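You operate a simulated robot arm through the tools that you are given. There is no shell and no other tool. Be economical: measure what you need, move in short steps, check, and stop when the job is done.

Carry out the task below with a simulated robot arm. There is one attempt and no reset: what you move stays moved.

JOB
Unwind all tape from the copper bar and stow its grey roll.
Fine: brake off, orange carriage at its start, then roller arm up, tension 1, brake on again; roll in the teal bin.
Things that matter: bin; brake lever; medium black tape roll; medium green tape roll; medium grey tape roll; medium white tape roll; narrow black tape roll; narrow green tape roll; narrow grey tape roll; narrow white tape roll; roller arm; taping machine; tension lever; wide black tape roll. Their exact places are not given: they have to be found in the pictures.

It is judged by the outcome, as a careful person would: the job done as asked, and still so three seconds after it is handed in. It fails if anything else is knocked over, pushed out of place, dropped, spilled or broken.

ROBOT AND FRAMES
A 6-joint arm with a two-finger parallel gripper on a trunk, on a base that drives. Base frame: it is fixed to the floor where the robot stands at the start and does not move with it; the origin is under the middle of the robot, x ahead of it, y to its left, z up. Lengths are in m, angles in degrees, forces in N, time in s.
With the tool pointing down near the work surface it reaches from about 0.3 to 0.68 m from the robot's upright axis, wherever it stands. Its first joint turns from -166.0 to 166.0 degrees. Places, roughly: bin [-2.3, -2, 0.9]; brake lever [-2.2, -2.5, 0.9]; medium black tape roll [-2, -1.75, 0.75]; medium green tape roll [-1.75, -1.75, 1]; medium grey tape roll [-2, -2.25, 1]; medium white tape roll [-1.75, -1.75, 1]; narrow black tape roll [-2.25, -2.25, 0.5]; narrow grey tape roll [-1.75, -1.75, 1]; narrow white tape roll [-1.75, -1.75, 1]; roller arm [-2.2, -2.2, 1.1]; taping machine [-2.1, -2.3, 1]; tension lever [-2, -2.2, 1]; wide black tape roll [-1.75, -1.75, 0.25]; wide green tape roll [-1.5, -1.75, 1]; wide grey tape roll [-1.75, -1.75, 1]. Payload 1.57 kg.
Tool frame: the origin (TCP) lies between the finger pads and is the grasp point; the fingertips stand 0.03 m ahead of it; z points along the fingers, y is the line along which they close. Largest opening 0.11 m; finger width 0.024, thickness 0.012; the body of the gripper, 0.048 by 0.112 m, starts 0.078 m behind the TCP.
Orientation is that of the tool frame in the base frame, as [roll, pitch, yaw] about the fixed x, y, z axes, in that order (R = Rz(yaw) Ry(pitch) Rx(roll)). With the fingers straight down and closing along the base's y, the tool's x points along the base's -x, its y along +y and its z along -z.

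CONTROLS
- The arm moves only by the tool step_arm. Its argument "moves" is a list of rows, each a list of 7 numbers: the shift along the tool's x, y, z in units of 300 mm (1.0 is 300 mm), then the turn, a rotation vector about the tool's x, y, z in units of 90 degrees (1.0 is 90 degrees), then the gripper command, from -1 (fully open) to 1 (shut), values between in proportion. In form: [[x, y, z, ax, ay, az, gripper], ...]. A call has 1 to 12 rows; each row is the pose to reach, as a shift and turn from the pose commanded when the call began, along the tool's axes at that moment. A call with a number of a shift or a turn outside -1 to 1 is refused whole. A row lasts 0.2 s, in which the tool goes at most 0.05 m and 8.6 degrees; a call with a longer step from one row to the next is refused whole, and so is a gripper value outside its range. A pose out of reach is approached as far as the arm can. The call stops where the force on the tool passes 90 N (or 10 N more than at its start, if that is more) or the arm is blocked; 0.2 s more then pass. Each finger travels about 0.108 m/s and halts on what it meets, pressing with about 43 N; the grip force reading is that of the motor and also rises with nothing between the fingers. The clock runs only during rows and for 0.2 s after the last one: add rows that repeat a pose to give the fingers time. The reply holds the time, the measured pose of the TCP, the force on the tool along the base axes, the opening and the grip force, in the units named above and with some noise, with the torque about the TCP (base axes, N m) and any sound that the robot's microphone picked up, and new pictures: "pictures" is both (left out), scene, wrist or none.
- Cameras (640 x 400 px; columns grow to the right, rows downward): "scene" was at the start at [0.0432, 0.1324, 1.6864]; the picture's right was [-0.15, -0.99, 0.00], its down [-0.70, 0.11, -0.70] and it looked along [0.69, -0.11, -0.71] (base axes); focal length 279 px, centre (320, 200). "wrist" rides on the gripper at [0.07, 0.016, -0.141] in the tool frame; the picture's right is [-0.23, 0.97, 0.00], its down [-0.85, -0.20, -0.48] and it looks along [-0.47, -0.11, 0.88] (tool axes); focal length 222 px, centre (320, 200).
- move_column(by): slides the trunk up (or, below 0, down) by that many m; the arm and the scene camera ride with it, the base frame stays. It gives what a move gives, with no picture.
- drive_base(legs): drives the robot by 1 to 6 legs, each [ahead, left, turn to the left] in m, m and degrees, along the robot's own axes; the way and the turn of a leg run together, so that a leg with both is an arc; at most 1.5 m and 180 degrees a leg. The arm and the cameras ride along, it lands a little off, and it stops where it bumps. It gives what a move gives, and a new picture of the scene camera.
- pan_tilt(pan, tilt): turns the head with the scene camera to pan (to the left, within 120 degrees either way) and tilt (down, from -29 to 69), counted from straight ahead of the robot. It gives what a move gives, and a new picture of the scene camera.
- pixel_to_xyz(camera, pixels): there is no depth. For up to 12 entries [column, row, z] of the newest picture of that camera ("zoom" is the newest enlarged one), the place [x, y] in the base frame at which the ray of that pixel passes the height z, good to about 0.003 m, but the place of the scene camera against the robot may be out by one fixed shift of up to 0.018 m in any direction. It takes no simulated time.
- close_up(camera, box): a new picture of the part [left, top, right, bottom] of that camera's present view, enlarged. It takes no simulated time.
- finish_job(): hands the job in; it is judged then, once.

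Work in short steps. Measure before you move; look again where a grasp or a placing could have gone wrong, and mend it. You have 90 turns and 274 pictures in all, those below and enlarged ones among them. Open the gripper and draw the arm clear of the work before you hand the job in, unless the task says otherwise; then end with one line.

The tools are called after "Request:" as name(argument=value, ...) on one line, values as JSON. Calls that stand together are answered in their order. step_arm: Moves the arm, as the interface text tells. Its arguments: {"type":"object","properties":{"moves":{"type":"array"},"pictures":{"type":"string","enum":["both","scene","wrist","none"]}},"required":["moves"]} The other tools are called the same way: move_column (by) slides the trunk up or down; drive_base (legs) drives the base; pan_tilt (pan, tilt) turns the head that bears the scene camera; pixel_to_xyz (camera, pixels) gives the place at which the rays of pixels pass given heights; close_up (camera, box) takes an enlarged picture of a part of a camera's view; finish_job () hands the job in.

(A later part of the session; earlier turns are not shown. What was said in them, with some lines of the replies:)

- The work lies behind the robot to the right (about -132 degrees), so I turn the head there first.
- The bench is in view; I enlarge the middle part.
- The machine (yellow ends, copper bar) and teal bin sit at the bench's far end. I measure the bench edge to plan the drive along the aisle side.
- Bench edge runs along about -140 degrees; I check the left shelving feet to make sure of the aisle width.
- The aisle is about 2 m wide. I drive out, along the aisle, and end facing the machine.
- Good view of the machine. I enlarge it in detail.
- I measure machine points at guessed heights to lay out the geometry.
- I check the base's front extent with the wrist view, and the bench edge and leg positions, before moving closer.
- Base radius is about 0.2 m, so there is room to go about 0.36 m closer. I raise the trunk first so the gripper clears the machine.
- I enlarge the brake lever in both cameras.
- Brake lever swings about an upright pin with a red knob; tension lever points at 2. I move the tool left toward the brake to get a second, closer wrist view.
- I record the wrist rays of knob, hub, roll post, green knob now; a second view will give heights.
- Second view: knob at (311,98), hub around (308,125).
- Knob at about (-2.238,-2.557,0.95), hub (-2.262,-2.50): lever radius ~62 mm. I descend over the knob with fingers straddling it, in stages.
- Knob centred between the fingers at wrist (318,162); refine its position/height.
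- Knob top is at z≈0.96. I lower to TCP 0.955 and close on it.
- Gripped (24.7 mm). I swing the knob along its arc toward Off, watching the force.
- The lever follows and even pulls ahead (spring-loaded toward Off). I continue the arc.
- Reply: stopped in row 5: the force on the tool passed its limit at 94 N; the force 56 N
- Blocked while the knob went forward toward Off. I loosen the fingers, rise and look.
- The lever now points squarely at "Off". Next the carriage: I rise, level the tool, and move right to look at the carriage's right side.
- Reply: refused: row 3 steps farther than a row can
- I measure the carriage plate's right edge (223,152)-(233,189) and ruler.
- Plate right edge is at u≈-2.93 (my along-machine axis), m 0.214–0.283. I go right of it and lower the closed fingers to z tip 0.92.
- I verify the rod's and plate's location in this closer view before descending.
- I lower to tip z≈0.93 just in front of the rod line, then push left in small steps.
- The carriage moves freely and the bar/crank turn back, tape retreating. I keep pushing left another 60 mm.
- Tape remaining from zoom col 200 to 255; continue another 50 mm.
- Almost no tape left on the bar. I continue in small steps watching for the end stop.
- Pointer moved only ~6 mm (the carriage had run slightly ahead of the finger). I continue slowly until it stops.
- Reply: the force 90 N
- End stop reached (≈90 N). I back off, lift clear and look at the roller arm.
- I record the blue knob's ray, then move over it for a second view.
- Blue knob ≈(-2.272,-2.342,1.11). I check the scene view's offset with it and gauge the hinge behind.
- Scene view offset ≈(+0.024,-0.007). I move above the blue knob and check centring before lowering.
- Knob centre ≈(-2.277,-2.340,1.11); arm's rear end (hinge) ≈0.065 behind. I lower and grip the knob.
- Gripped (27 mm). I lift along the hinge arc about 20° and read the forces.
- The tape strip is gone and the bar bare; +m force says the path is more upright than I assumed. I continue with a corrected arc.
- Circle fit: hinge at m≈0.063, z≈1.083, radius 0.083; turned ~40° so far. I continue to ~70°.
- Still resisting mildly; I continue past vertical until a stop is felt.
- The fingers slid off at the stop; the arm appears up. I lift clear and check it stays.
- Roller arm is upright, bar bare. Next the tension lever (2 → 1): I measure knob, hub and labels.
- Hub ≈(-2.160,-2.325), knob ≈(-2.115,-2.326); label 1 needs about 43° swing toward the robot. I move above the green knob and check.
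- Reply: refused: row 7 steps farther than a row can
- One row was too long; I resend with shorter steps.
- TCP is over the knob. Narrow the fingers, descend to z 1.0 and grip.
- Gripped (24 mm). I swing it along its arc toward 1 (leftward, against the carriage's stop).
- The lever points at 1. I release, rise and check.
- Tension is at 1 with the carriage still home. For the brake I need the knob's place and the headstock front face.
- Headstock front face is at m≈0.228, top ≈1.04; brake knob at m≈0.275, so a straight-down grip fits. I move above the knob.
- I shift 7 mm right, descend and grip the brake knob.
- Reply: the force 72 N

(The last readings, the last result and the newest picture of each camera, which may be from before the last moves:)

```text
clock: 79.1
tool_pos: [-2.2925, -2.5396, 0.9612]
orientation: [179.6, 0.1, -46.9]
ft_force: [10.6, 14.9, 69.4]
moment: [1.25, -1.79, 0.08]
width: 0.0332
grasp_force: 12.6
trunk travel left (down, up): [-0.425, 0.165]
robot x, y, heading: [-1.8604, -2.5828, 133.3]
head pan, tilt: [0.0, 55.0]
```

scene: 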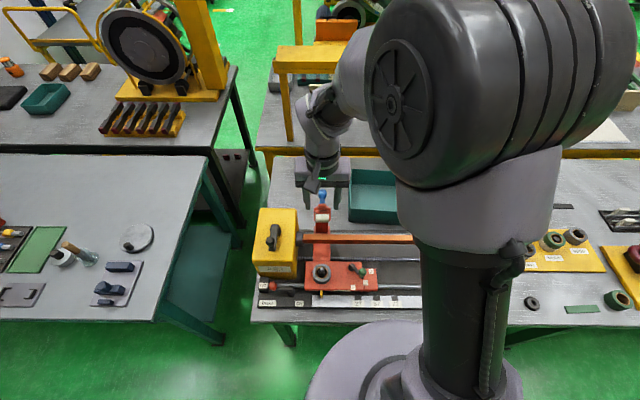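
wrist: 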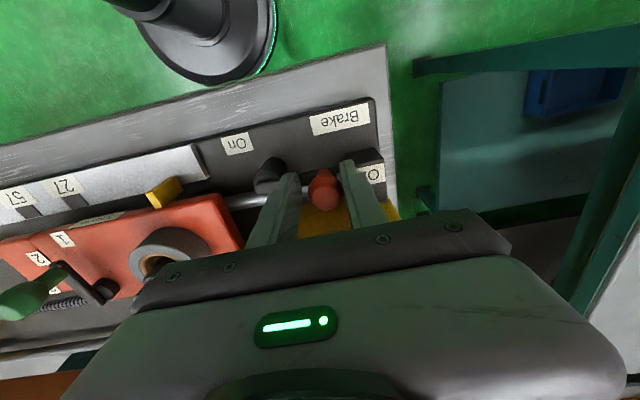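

A fingertip presses on something below (69 N up), likely the lever bar. I rise 12 mm with the gripper kept, then close.

Request:
step_arm(moves=[[0, 0, -0.03, 0, 0, 0, 0.3], [0, 0, -0.04, 0, 0, 0, 0.4], [0, 0, -0.04, 0, 0, 0, 0.8], [0, 0, -0.04, 0, 0, 0, 0.8]], pictures="wrist")

Request:
close_up(camera="wrist", box=[220, 80, 420, 240])

```text
clock: 80.1
tool_pos: [-2.2957, -2.5419, 0.9704]
orientation: [-180.0, 0.0, -46.8]
ft_force: [0.2, -2.6, -2.8]
moment: [0.04, 0.11, 0.02]
width: 0.025
grasp_force: 36.9
trunk travel left (down, up): [-0.425, 0.165]
robot x, y, heading: [-1.8582, -2.5868, 133.3]
head pan, tilt: [0.0, 55.0]
```

wrist: 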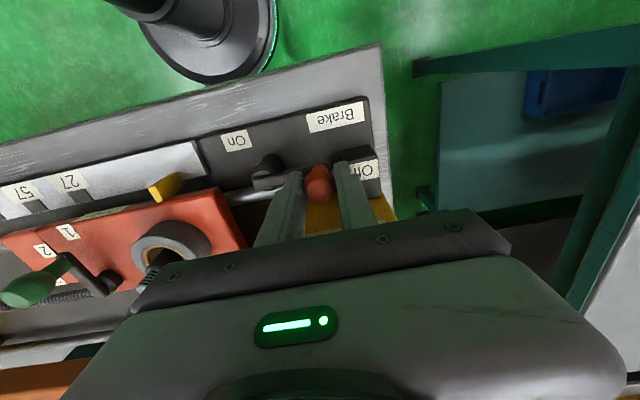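

```text
2.50 times, centred on (320, 160) of wrist
```

zoom: 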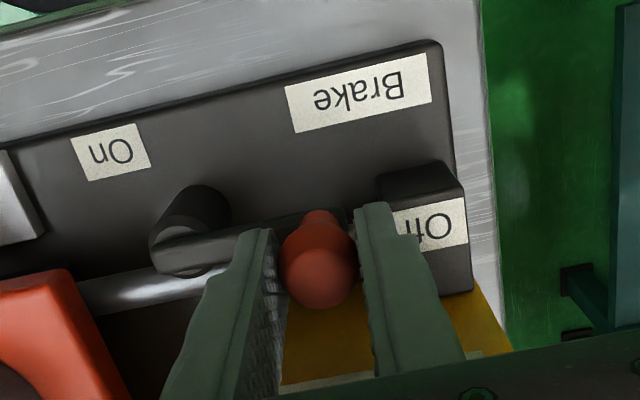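

Gripped. I swing the knob along its arc toward On.

Request:
step_arm(moves=[[0.022, -0.002, 0, 0, 0, 0, 0.9], [0.044, -0.007, 0, 0, 0, 0, 0.9], [0.07, -0.016, 0, 0, 0, 0, 0.9], [0.092, -0.026, 0, 0, 0, 0, 0.9], [0.114, -0.042, 0, 0, 0, 0, 0.9], [0.132, -0.058, 0, 0, 0, 0, 0.9], [0.15, -0.078, 0, 0, 0, 0, 0.9], [0.164, -0.098, 0, 0, 0, 0, 0.9]], pictures="wrist")

Request:
close_up(camera="wrist", box=[220, 80, 420, 240])

```text
clock: 81.9
tool_pos: [-2.2426, -2.557, 0.9705]
orientation: [180.0, 0.0, -46.9]
ft_force: [-4.4, -6.9, 7.9]
moment: [-0.07, -0.09, 0.33]
width: 0.025
grasp_force: 36.7
trunk travel left (down, up): [-0.425, 0.165]
robot x, y, heading: [-1.8552, -2.5899, 133.2]
head pan, tilt: [0.0, 55.0]
```

wrist: 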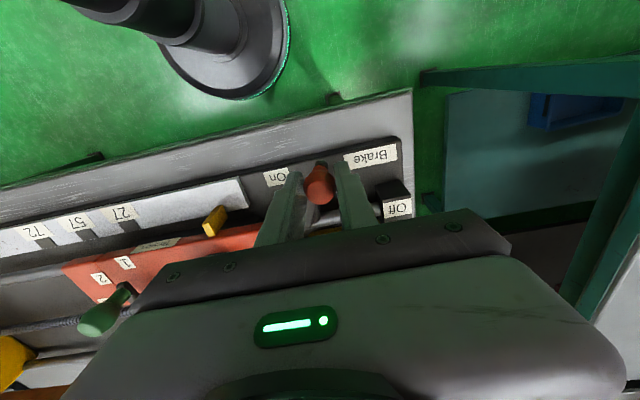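

```text
2.50 times, centred on (320, 160) of wrist
```

zoom: 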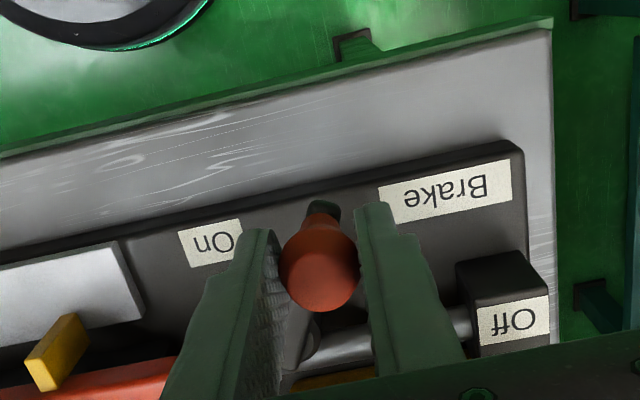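

Back at the original position with little resistance; I continue toward the On label to find the stop.

Request:
step_arm(moves=[[0.011, -0.023, 0, 0, 0, 0, 0.9], [0.02, -0.047, 0, 0, 0, 0, 0.9], [0.02, -0.047, 0, 0, 0, 0, 0.9]], pictures="wrist")

```text
clock: 82.7
tool_pos: [-2.2359, -2.5562, 0.9702]
orientation: [-180.0, 0.3, -46.7]
ft_force: [-40.7, -34.2, 15.6]
moment: [0.09, 1.13, 0.11]
width: 0.025
grasp_force: 36.4
trunk travel left (down, up): [-0.425, 0.165]
robot x, y, heading: [-1.8622, -2.5892, 133.5]
head pan, tilt: [0.0, 55.0]
```

wrist: 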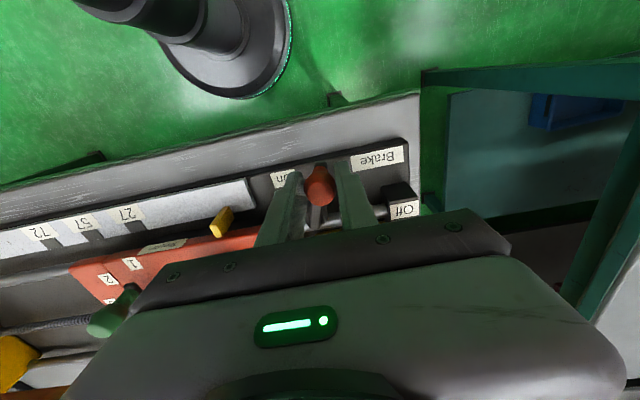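

A firm stop right at the original "on" position (53 N). I release there and lift off.

Request:
step_arm(moves=[[0, 0.01, 0, 0, 0, 0, 0.5], [0, 0.015, 0, 0, 0, 0, 0.3], [0, 0.015, -0.08, 0, 0, 0, 0.2], [0, 0.015, -0.23, 0, 0, 0, 0.1], [0, 0.015, -0.38, 0, 0, 0, 0], [0, 0, -0.53, 0, 0, 0, 0], [0, -0.1, -0.65, 0, 0, 0, 0], [0, -0.2, -0.75, 0, 0, 0, 0]], pictures="both")

Request:
close_up(camera="wrist", box=[220, 60, 420, 220])

Request:
close_up(camera="scene", box=[240, 190, 400, 310])

```text
clock: 84.5
tool_pos: [-2.1827, -2.5108, 1.1972]
orientation: [179.9, 0.0, -46.8]
ft_force: [-0.4, -0.3, 0.2]
moment: [0.01, -0.03, -0.01]
width: 0.0548
grasp_force: 0.0
trunk travel left (down, up): [-0.425, 0.165]
robot x, y, heading: [-1.8567, -2.5844, 133.5]
head pan, tilt: [0.0, 55.0]
```

scene: 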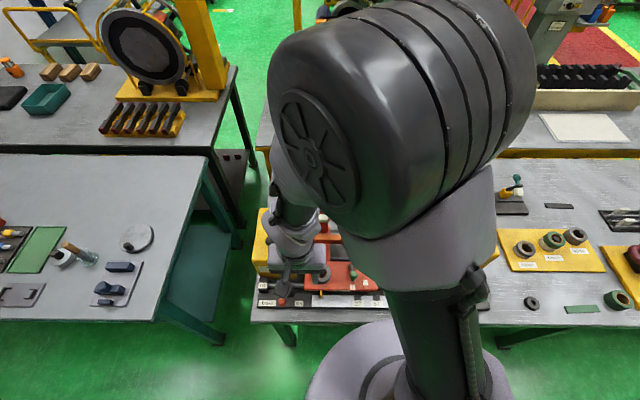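
wrist: 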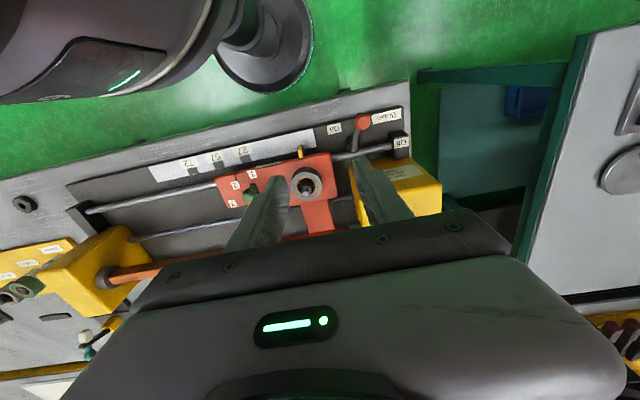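

```text
2.50 times, centred on (320, 140) of wrist
```

zoom: 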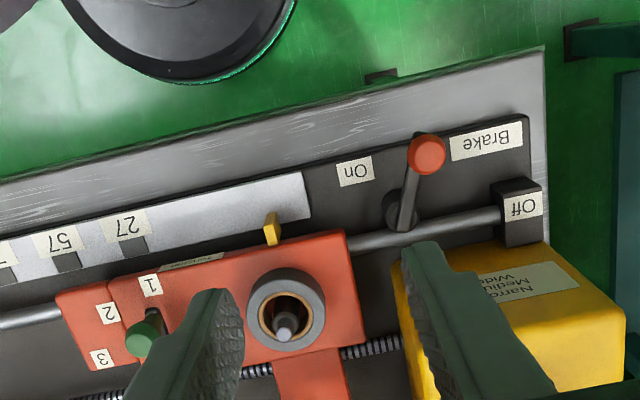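

```text
3.33 times, centred on (320, 250) of scene
```

zoom: 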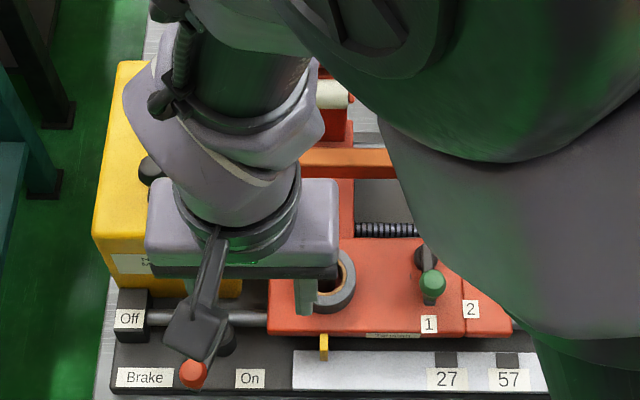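

Brake is on, tension 1, carriage home. Now the roll: I measure the ring's centre.

Request:
pixel_to_xyz(camera="wrist", pixels=[[306, 183, 0.98], [306, 183, 0.99], [306, 183, 0.97], [307, 190, 1.02], [290, 183, 0.98], [322, 183, 0.98], [306, 168, 0.98], [307, 200, 0.97]])

```text
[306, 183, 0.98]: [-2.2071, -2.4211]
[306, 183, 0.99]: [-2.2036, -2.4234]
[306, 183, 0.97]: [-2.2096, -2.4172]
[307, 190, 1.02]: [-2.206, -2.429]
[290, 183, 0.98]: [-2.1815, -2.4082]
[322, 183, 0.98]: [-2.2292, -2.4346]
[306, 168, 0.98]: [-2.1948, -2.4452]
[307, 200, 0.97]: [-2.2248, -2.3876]
```

Ring centre ≈(-2.208,-2.418). I move above it with fingers at ~0.085 and check before lowering.

Request:
step_arm(moves=[[-0.14, -0.07, 0, 0, 0, 0, -0.55], [-0.283, -0.15, 0, 0, 0, 0, -0.55], [-0.283, -0.15, 0.15, 0, 0, 0, -0.55], [-0.283, -0.15, 0.3, 0, 0, 0, -0.55], [-0.283, -0.15, 0.4, 0, 0, 0, -0.55], [-0.283, -0.15, 0.4, 0, 0, 0, -0.55]], pictures="wrist")

Request:
close_up(camera="wrist", box=[220, 80, 420, 240])

Request:
pixel_to_xyz(camera="wrist", pixels=[[320, 150, 0.98], [320, 200, 0.98]])

```text
clock: 85.9
tool_pos: [-2.2095, -2.4168, 1.0745]
orientation: [179.9, 0.0, -46.8]
ft_force: [0.4, -0.3, -0.6]
moment: [-0.01, -0.01, 0.0]
width: 0.0855
grasp_force: 0.0
trunk travel left (down, up): [-0.425, 0.165]
robot x, y, heading: [-1.8634, -2.5846, 133.7]
head pan, tilt: [0.0, 55.0]
```

wrist: 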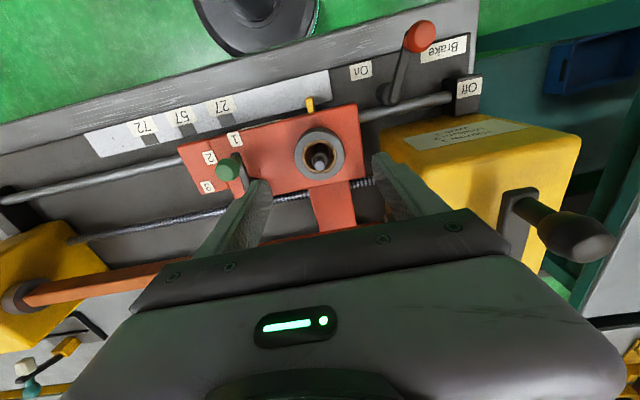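

```text
2.50 times, centred on (320, 160) of wrist
```

zoom: 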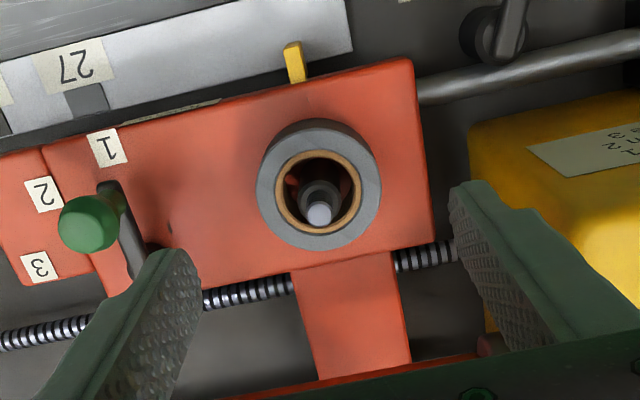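

```text
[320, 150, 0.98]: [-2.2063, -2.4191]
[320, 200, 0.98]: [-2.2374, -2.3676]
```

Centred on the ring at (319,156). I lower to TCP 0.988 and close.

Request:
step_arm(moves=[[-0.005, 0, 0.1, 0, 0, 0, -0.5], [-0.005, 0, 0.2, 0, 0, 0, -0.45], [-0.005, 0, 0.285, 0, 0, 0, -0.4], [-0.005, 0, 0.285, 0, 0, 0, 0.0], [-0.005, 0, 0.285, 0, 0, 0, 0.3], [-0.005, 0, 0.285, 0, 0, 0, 0.3]], pictures="wrist")

```text
clock: 87.3
tool_pos: [-2.2091, -2.4176, 0.9905]
orientation: [179.9, 0.0, -46.9]
ft_force: [-0.1, 0.9, 0.3]
moment: [-0.02, 0.0, 0.02]
width: 0.059
grasp_force: 42.9
trunk travel left (down, up): [-0.425, 0.165]
robot x, y, heading: [-1.8574, -2.5862, 133.6]
head pan, tilt: [0.0, 55.0]
```

wrist: 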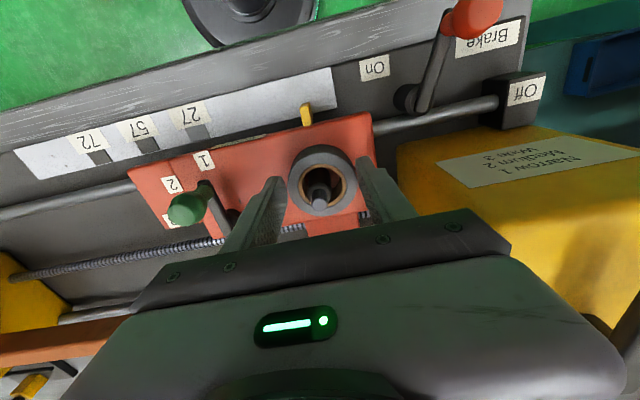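

Gripped at 59 mm. I lift straight up off the post.

Request:
step_arm(moves=[[0, 0, -0.07, 0, 0, 0, 0.4], [0, 0, -0.15, 0, 0, 0, 0.4], [0, 0, -0.25, 0, 0, 0, 0.4], [0, 0, -0.38, 0, 0, 0, 0.4], [0, 0, -0.52, 0, 0, 0, 0.4], [0, 0, -0.67, 0, 0, 0, 0.4], [0, 0, -0.82, 0, 0, 0, 0.4]], pictures="wrist")

Request:
pixel_to_xyz(camera="scene", pixels=[[348, 210, 0.87], [350, 168, 0.95], [424, 172, 0.95], [432, 210, 0.95], [432, 225, 0.86]])

```text
clock: 88.9
tool_pos: [-2.2094, -2.4176, 1.2375]
orientation: [-179.8, 0.0, -46.8]
ft_force: [0.2, 0.4, -0.1]
moment: [0.01, -0.01, -0.01]
width: 0.0585
grasp_force: 42.7
trunk travel left (down, up): [-0.425, 0.165]
robot x, y, heading: [-1.8575, -2.5857, 133.3]
head pan, tilt: [0.0, 55.0]
```

wrist: 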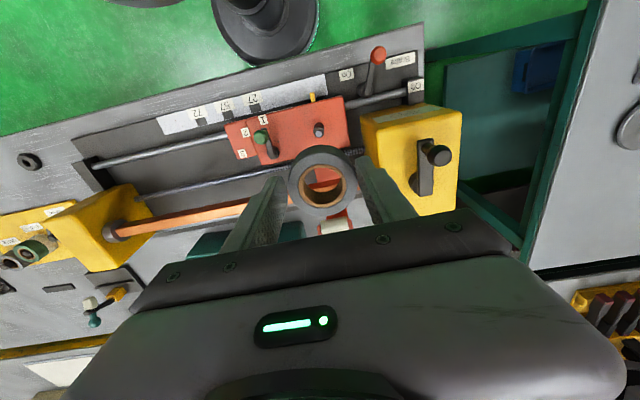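

```text
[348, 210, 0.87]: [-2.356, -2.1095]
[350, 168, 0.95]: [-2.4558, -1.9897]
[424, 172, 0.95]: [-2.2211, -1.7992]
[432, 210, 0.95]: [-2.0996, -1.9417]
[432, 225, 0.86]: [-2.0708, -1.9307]
```

Roll is off the post. The bin spans roughly u -3.15…-2.85, m -0.19…-0.005; I go right first (clear of the upright roller arm), then forward over the bin.

Request:
step_arm(moves=[[0, -0.16, 0, 0, 0, 0, 0.4], [0, -0.32, 0, 0, 0, 0, 0.4], [0, -0.48, 0, 0, 0, 0, 0.4], [-0.02, -0.64, 0, 0, 0, 0, 0.4], [-0.1, -0.76, 0, 0, 0, 0, 0.4], [-0.24, -0.82, 0, 0, 0, 0, 0.4], [-0.39, -0.823, 0, 0, 0, 0, 0.4], [-0.54, -0.823, 0, 0, 0, 0, 0.4], [-0.69, -0.823, 0, 0, 0, 0, 0.4], [-0.84, -0.823, 0, 0, 0, 0, 0.4], [-0.97, -0.823, 0, 0, 0, 0, 0.4], [-0.97, -0.823, 0, 0, 0, 0, 0.4]], pictures="both")

```text
clock: 91.5
tool_pos: [-2.2309, -2.0365, 1.2343]
orientation: [-179.9, 0.0, -46.9]
ft_force: [-0.4, -1.2, -0.8]
moment: [0.03, 0.03, -0.02]
width: 0.0587
grasp_force: 42.5
trunk travel left (down, up): [-0.425, 0.165]
robot x, y, heading: [-1.8585, -2.5879, 133.4]
head pan, tilt: [0.0, 55.0]
```

scene: 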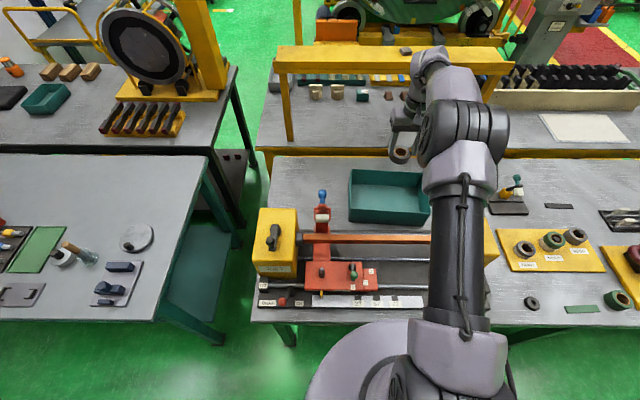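
wrist: 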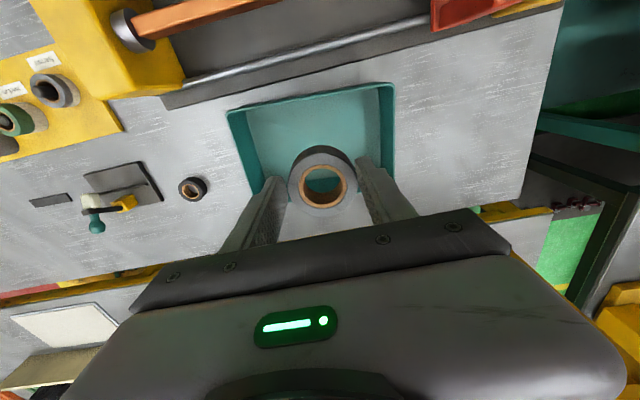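

The wrist view shows the bin beneath; I measure its rim to place the roll well inside.

Request:
pixel_to_xyz(camera="wrist", pixels=[[227, 112, 0.95], [393, 85, 0.95], [393, 85, 0.97], [227, 112, 0.97], [262, 195, 0.95], [390, 170, 0.95]])

```text
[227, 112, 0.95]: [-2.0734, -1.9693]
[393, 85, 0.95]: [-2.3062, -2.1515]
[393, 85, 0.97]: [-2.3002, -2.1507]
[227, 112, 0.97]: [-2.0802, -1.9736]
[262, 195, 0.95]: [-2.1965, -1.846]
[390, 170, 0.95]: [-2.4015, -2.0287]
```

The roll is only ~15 mm inside the front rim; I drive 40 mm ahead (base still has ~80 mm to the bench edge), carrying it deeper over the bin.

Request:
drive_base(legs=[[0.04, 0, 0]])

Request:
close_up(camera="wrist", box=[0, 0, 640, 400])

```text
clock: 92.3
tool_pos: [-2.2605, -2.0045, 1.2337]
orientation: [-179.8, -0.1, -46.9]
ft_force: [-1.8, 0.8, -0.9]
moment: [0.01, -0.04, 0.05]
width: 0.0587
grasp_force: 42.9
trunk travel left (down, up): [-0.425, 0.165]
robot x, y, heading: [-1.8848, -2.5575, 133.3]
head pan, tilt: [0.0, 55.0]
```

scene: 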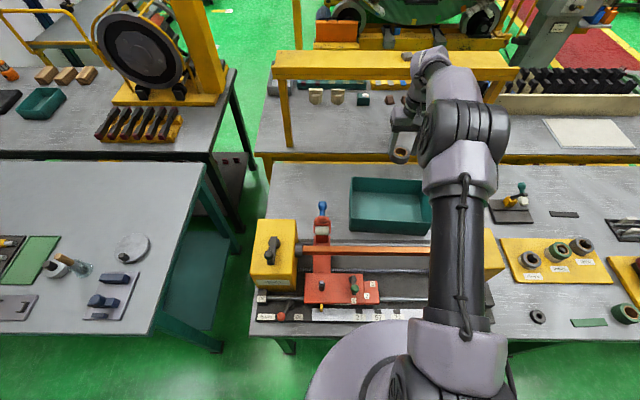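

```text
1.00 times, centred on (320, 200) of wrist (not enlarged: the box is as wide or as high as the picture)
```

zoom: 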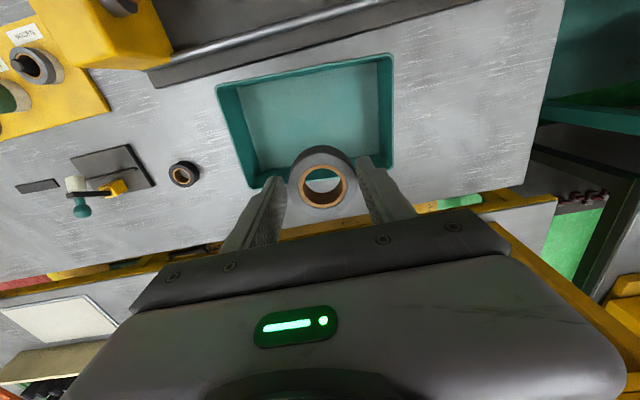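

Now centred over the bin's depth. I lower in stages.

Request:
step_arm(moves=[[0, 0, 0.15, 0, 0, 0, 0.4], [0, 0, 0.3, 0, 0, 0, 0.4], [0, 0, 0.45, 0, 0, 0, 0.4], [0, 0, 0.6, 0, 0, 0, 0.4], [0, 0, 0.72, 0, 0, 0, 0.4], [0, 0, 0.82, 0, 0, 0, 0.4], [0, 0, 0.82, 0, 0, 0, 0.4]], pictures="both")

```text
clock: 93.9
tool_pos: [-2.2563, -2.0056, 0.9871]
orientation: [-180.0, 0.0, -46.9]
ft_force: [1.1, 0.6, -1.2]
moment: [0.0, -0.01, 0.01]
width: 0.0587
grasp_force: 42.7
trunk travel left (down, up): [-0.425, 0.165]
robot x, y, heading: [-1.8856, -2.5558, 133.3]
head pan, tilt: [0.0, 55.0]
```

scene: 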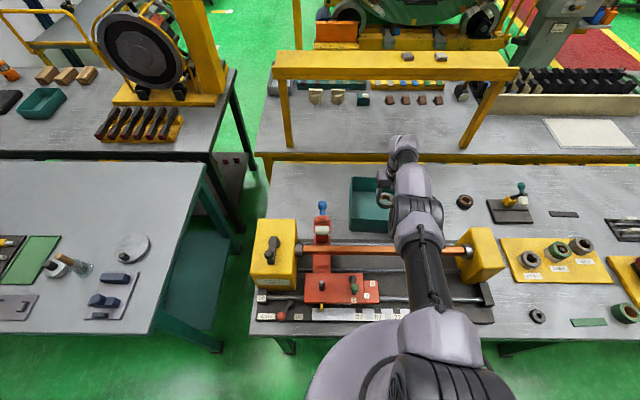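
wrist: 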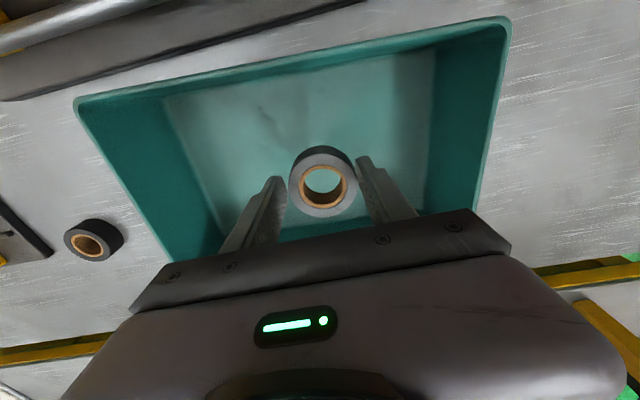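

Roll is inside the rim. I lower another 65 mm slowly and stop on contact.

Request:
step_arm(moves=[[0, 0, 0.06, 0, 0, 0, 0.4], [0, 0, 0.11, 0, 0, 0, 0.4], [0, 0, 0.16, 0, 0, 0, 0.4], [0, 0, 0.2, 0, 0, 0, 0.4], [0, 0, 0.23, 0, 0, 0, 0.4]], pictures="both")

```text
clock: 95.1
tool_pos: [-2.2479, -2.0221, 0.9351]
orientation: [-179.9, 0.0, -46.9]
ft_force: [0.0, -0.4, -0.5]
moment: [0.01, 0.03, -0.01]
width: 0.0587
grasp_force: 43.0
out of reach, approached as far as the arm can: row 1, 2, 3, 4, 5
trunk travel left (down, up): [-0.425, 0.165]
robot x, y, heading: [-1.8872, -2.5563, 133.4]
head pan, tilt: [0.0, 55.0]
```

scene: 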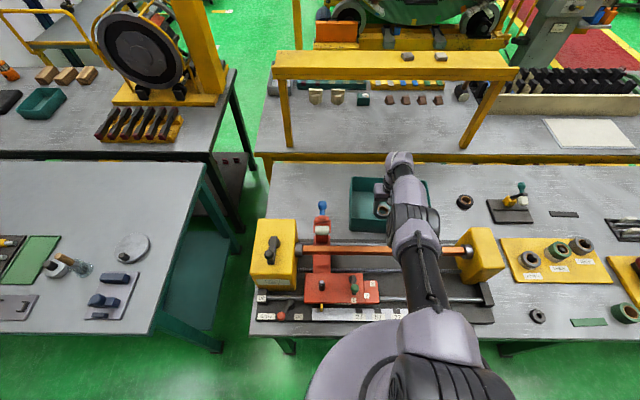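
wrist: 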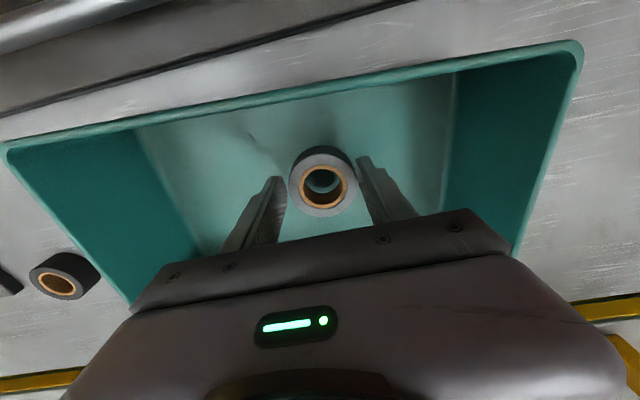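

Roll bottom is ~3 cm above the bin floor, inside the bin and at the reach limit; I release here.

Request:
step_arm(moves=[[0, 0, 0, 0, 0, 0, 0.1], [0, 0, 0, 0, 0, 0, -0.4], [0, 0, 0, 0, 0, 0, -0.5], [0, 0, 0, 0, 0, 0, -0.5], [0, 0, 0, 0, 0, 0, -0.5]], pictures="wrist")

```text
clock: 96.3
tool_pos: [-2.2471, -2.0221, 0.9357]
orientation: [-179.9, 0.0, -47.0]
ft_force: [0.2, 0.6, -0.9]
moment: [-0.02, -0.01, -0.01]
width: 0.0825
grasp_force: 0.0
trunk travel left (down, up): [-0.425, 0.165]
robot x, y, heading: [-1.888, -2.5593, 133.2]
head pan, tilt: [0.0, 55.0]
```

wrist: 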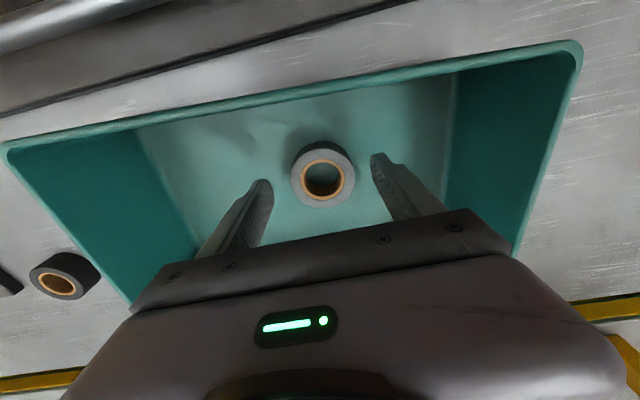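

The roll lies flat in the bin. I lift the arm straight up and withdraw to the right/back, clear of the roller arm.

Request:
step_arm(moves=[[0, 0, -0.12, 0, 0, 0, -0.5], [0, 0, -0.26, 0, 0, 0, -0.5], [0, 0, -0.4, 0, 0, 0, -0.5], [0, 0, -0.54, 0, 0, 0, -0.5], [0, 0, -0.68, 0, 0, 0, -0.5], [0, 0, -0.82, 0, 0, 0, -0.5], [0, 0, -0.96, 0, 0, 0, -0.5], [0.1, -0.1, -0.98, 0, 0, 0, -0.5], [0.2, -0.2, -0.98, 0, 0, 0, -0.5], [0.3, -0.3, -0.98, 0, 0, 0, -0.5]], pictures="none")

Request:
drive_base(legs=[[-0.3, 0, 0]])

Request:
close_up(camera="scene", box=[230, 150, 470, 300])

Request:
close_up(camera="wrist", box=[0, 0, 640, 400])

```text
clock: 98.5
tool_pos: [-2.1187, -2.0268, 1.2292]
orientation: [180.0, 0.1, -46.8]
ft_force: [0.7, 0.2, -0.9]
moment: [0.01, 0.03, 0.0]
width: 0.0826
grasp_force: 0.0
trunk travel left (down, up): [-0.425, 0.165]
robot x, y, heading: [-1.8907, -2.557, 133.6]
head pan, tilt: [0.0, 55.0]
```

```text
clock: 100.6
tool_pos: [-1.9129, -2.244, 1.2305]
orientation: [-179.9, 0.0, -47.2]
ft_force: [0.4, -0.2, 0.7]
moment: [0.0, -0.01, 0.01]
width: 0.0823
grasp_force: 0.1
trunk travel left (down, up): [-0.425, 0.165]
robot x, y, heading: [-1.6832, -2.7754, 133.1]
head pan, tilt: [0.0, 55.0]
```

scene: 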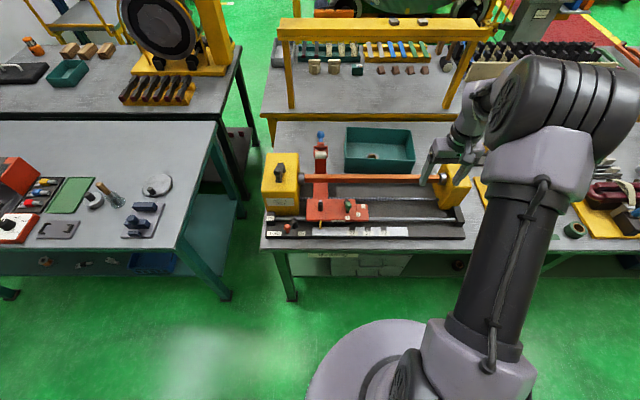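

```text
2.67 times, centred on (350, 225) of scene
```

zoom: 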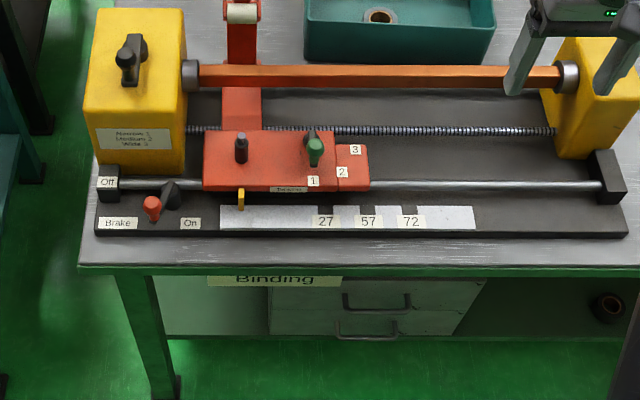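

```text
1.00 times, centred on (320, 200) of wrist (not enlarged: the box is as wide or as high as the picture)
```

zoom: 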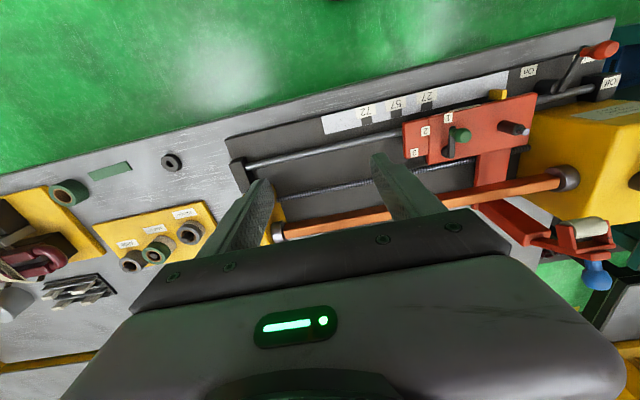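

All is as wanted: bar bare, carriage at its start stop, roller arm up, tension at 1, brake on, and the roll in the teal bin with the arm clear. I hand in.

Request:
finish_job()

```text
The job is handed in.
```

The tape is fully unwound from the copper bar and the grey roll is in the teal bin. The orange carriage is against its left end stop, which I took as its start, with the roller arm up, tension at 1 and the brake on. The job is handed in.
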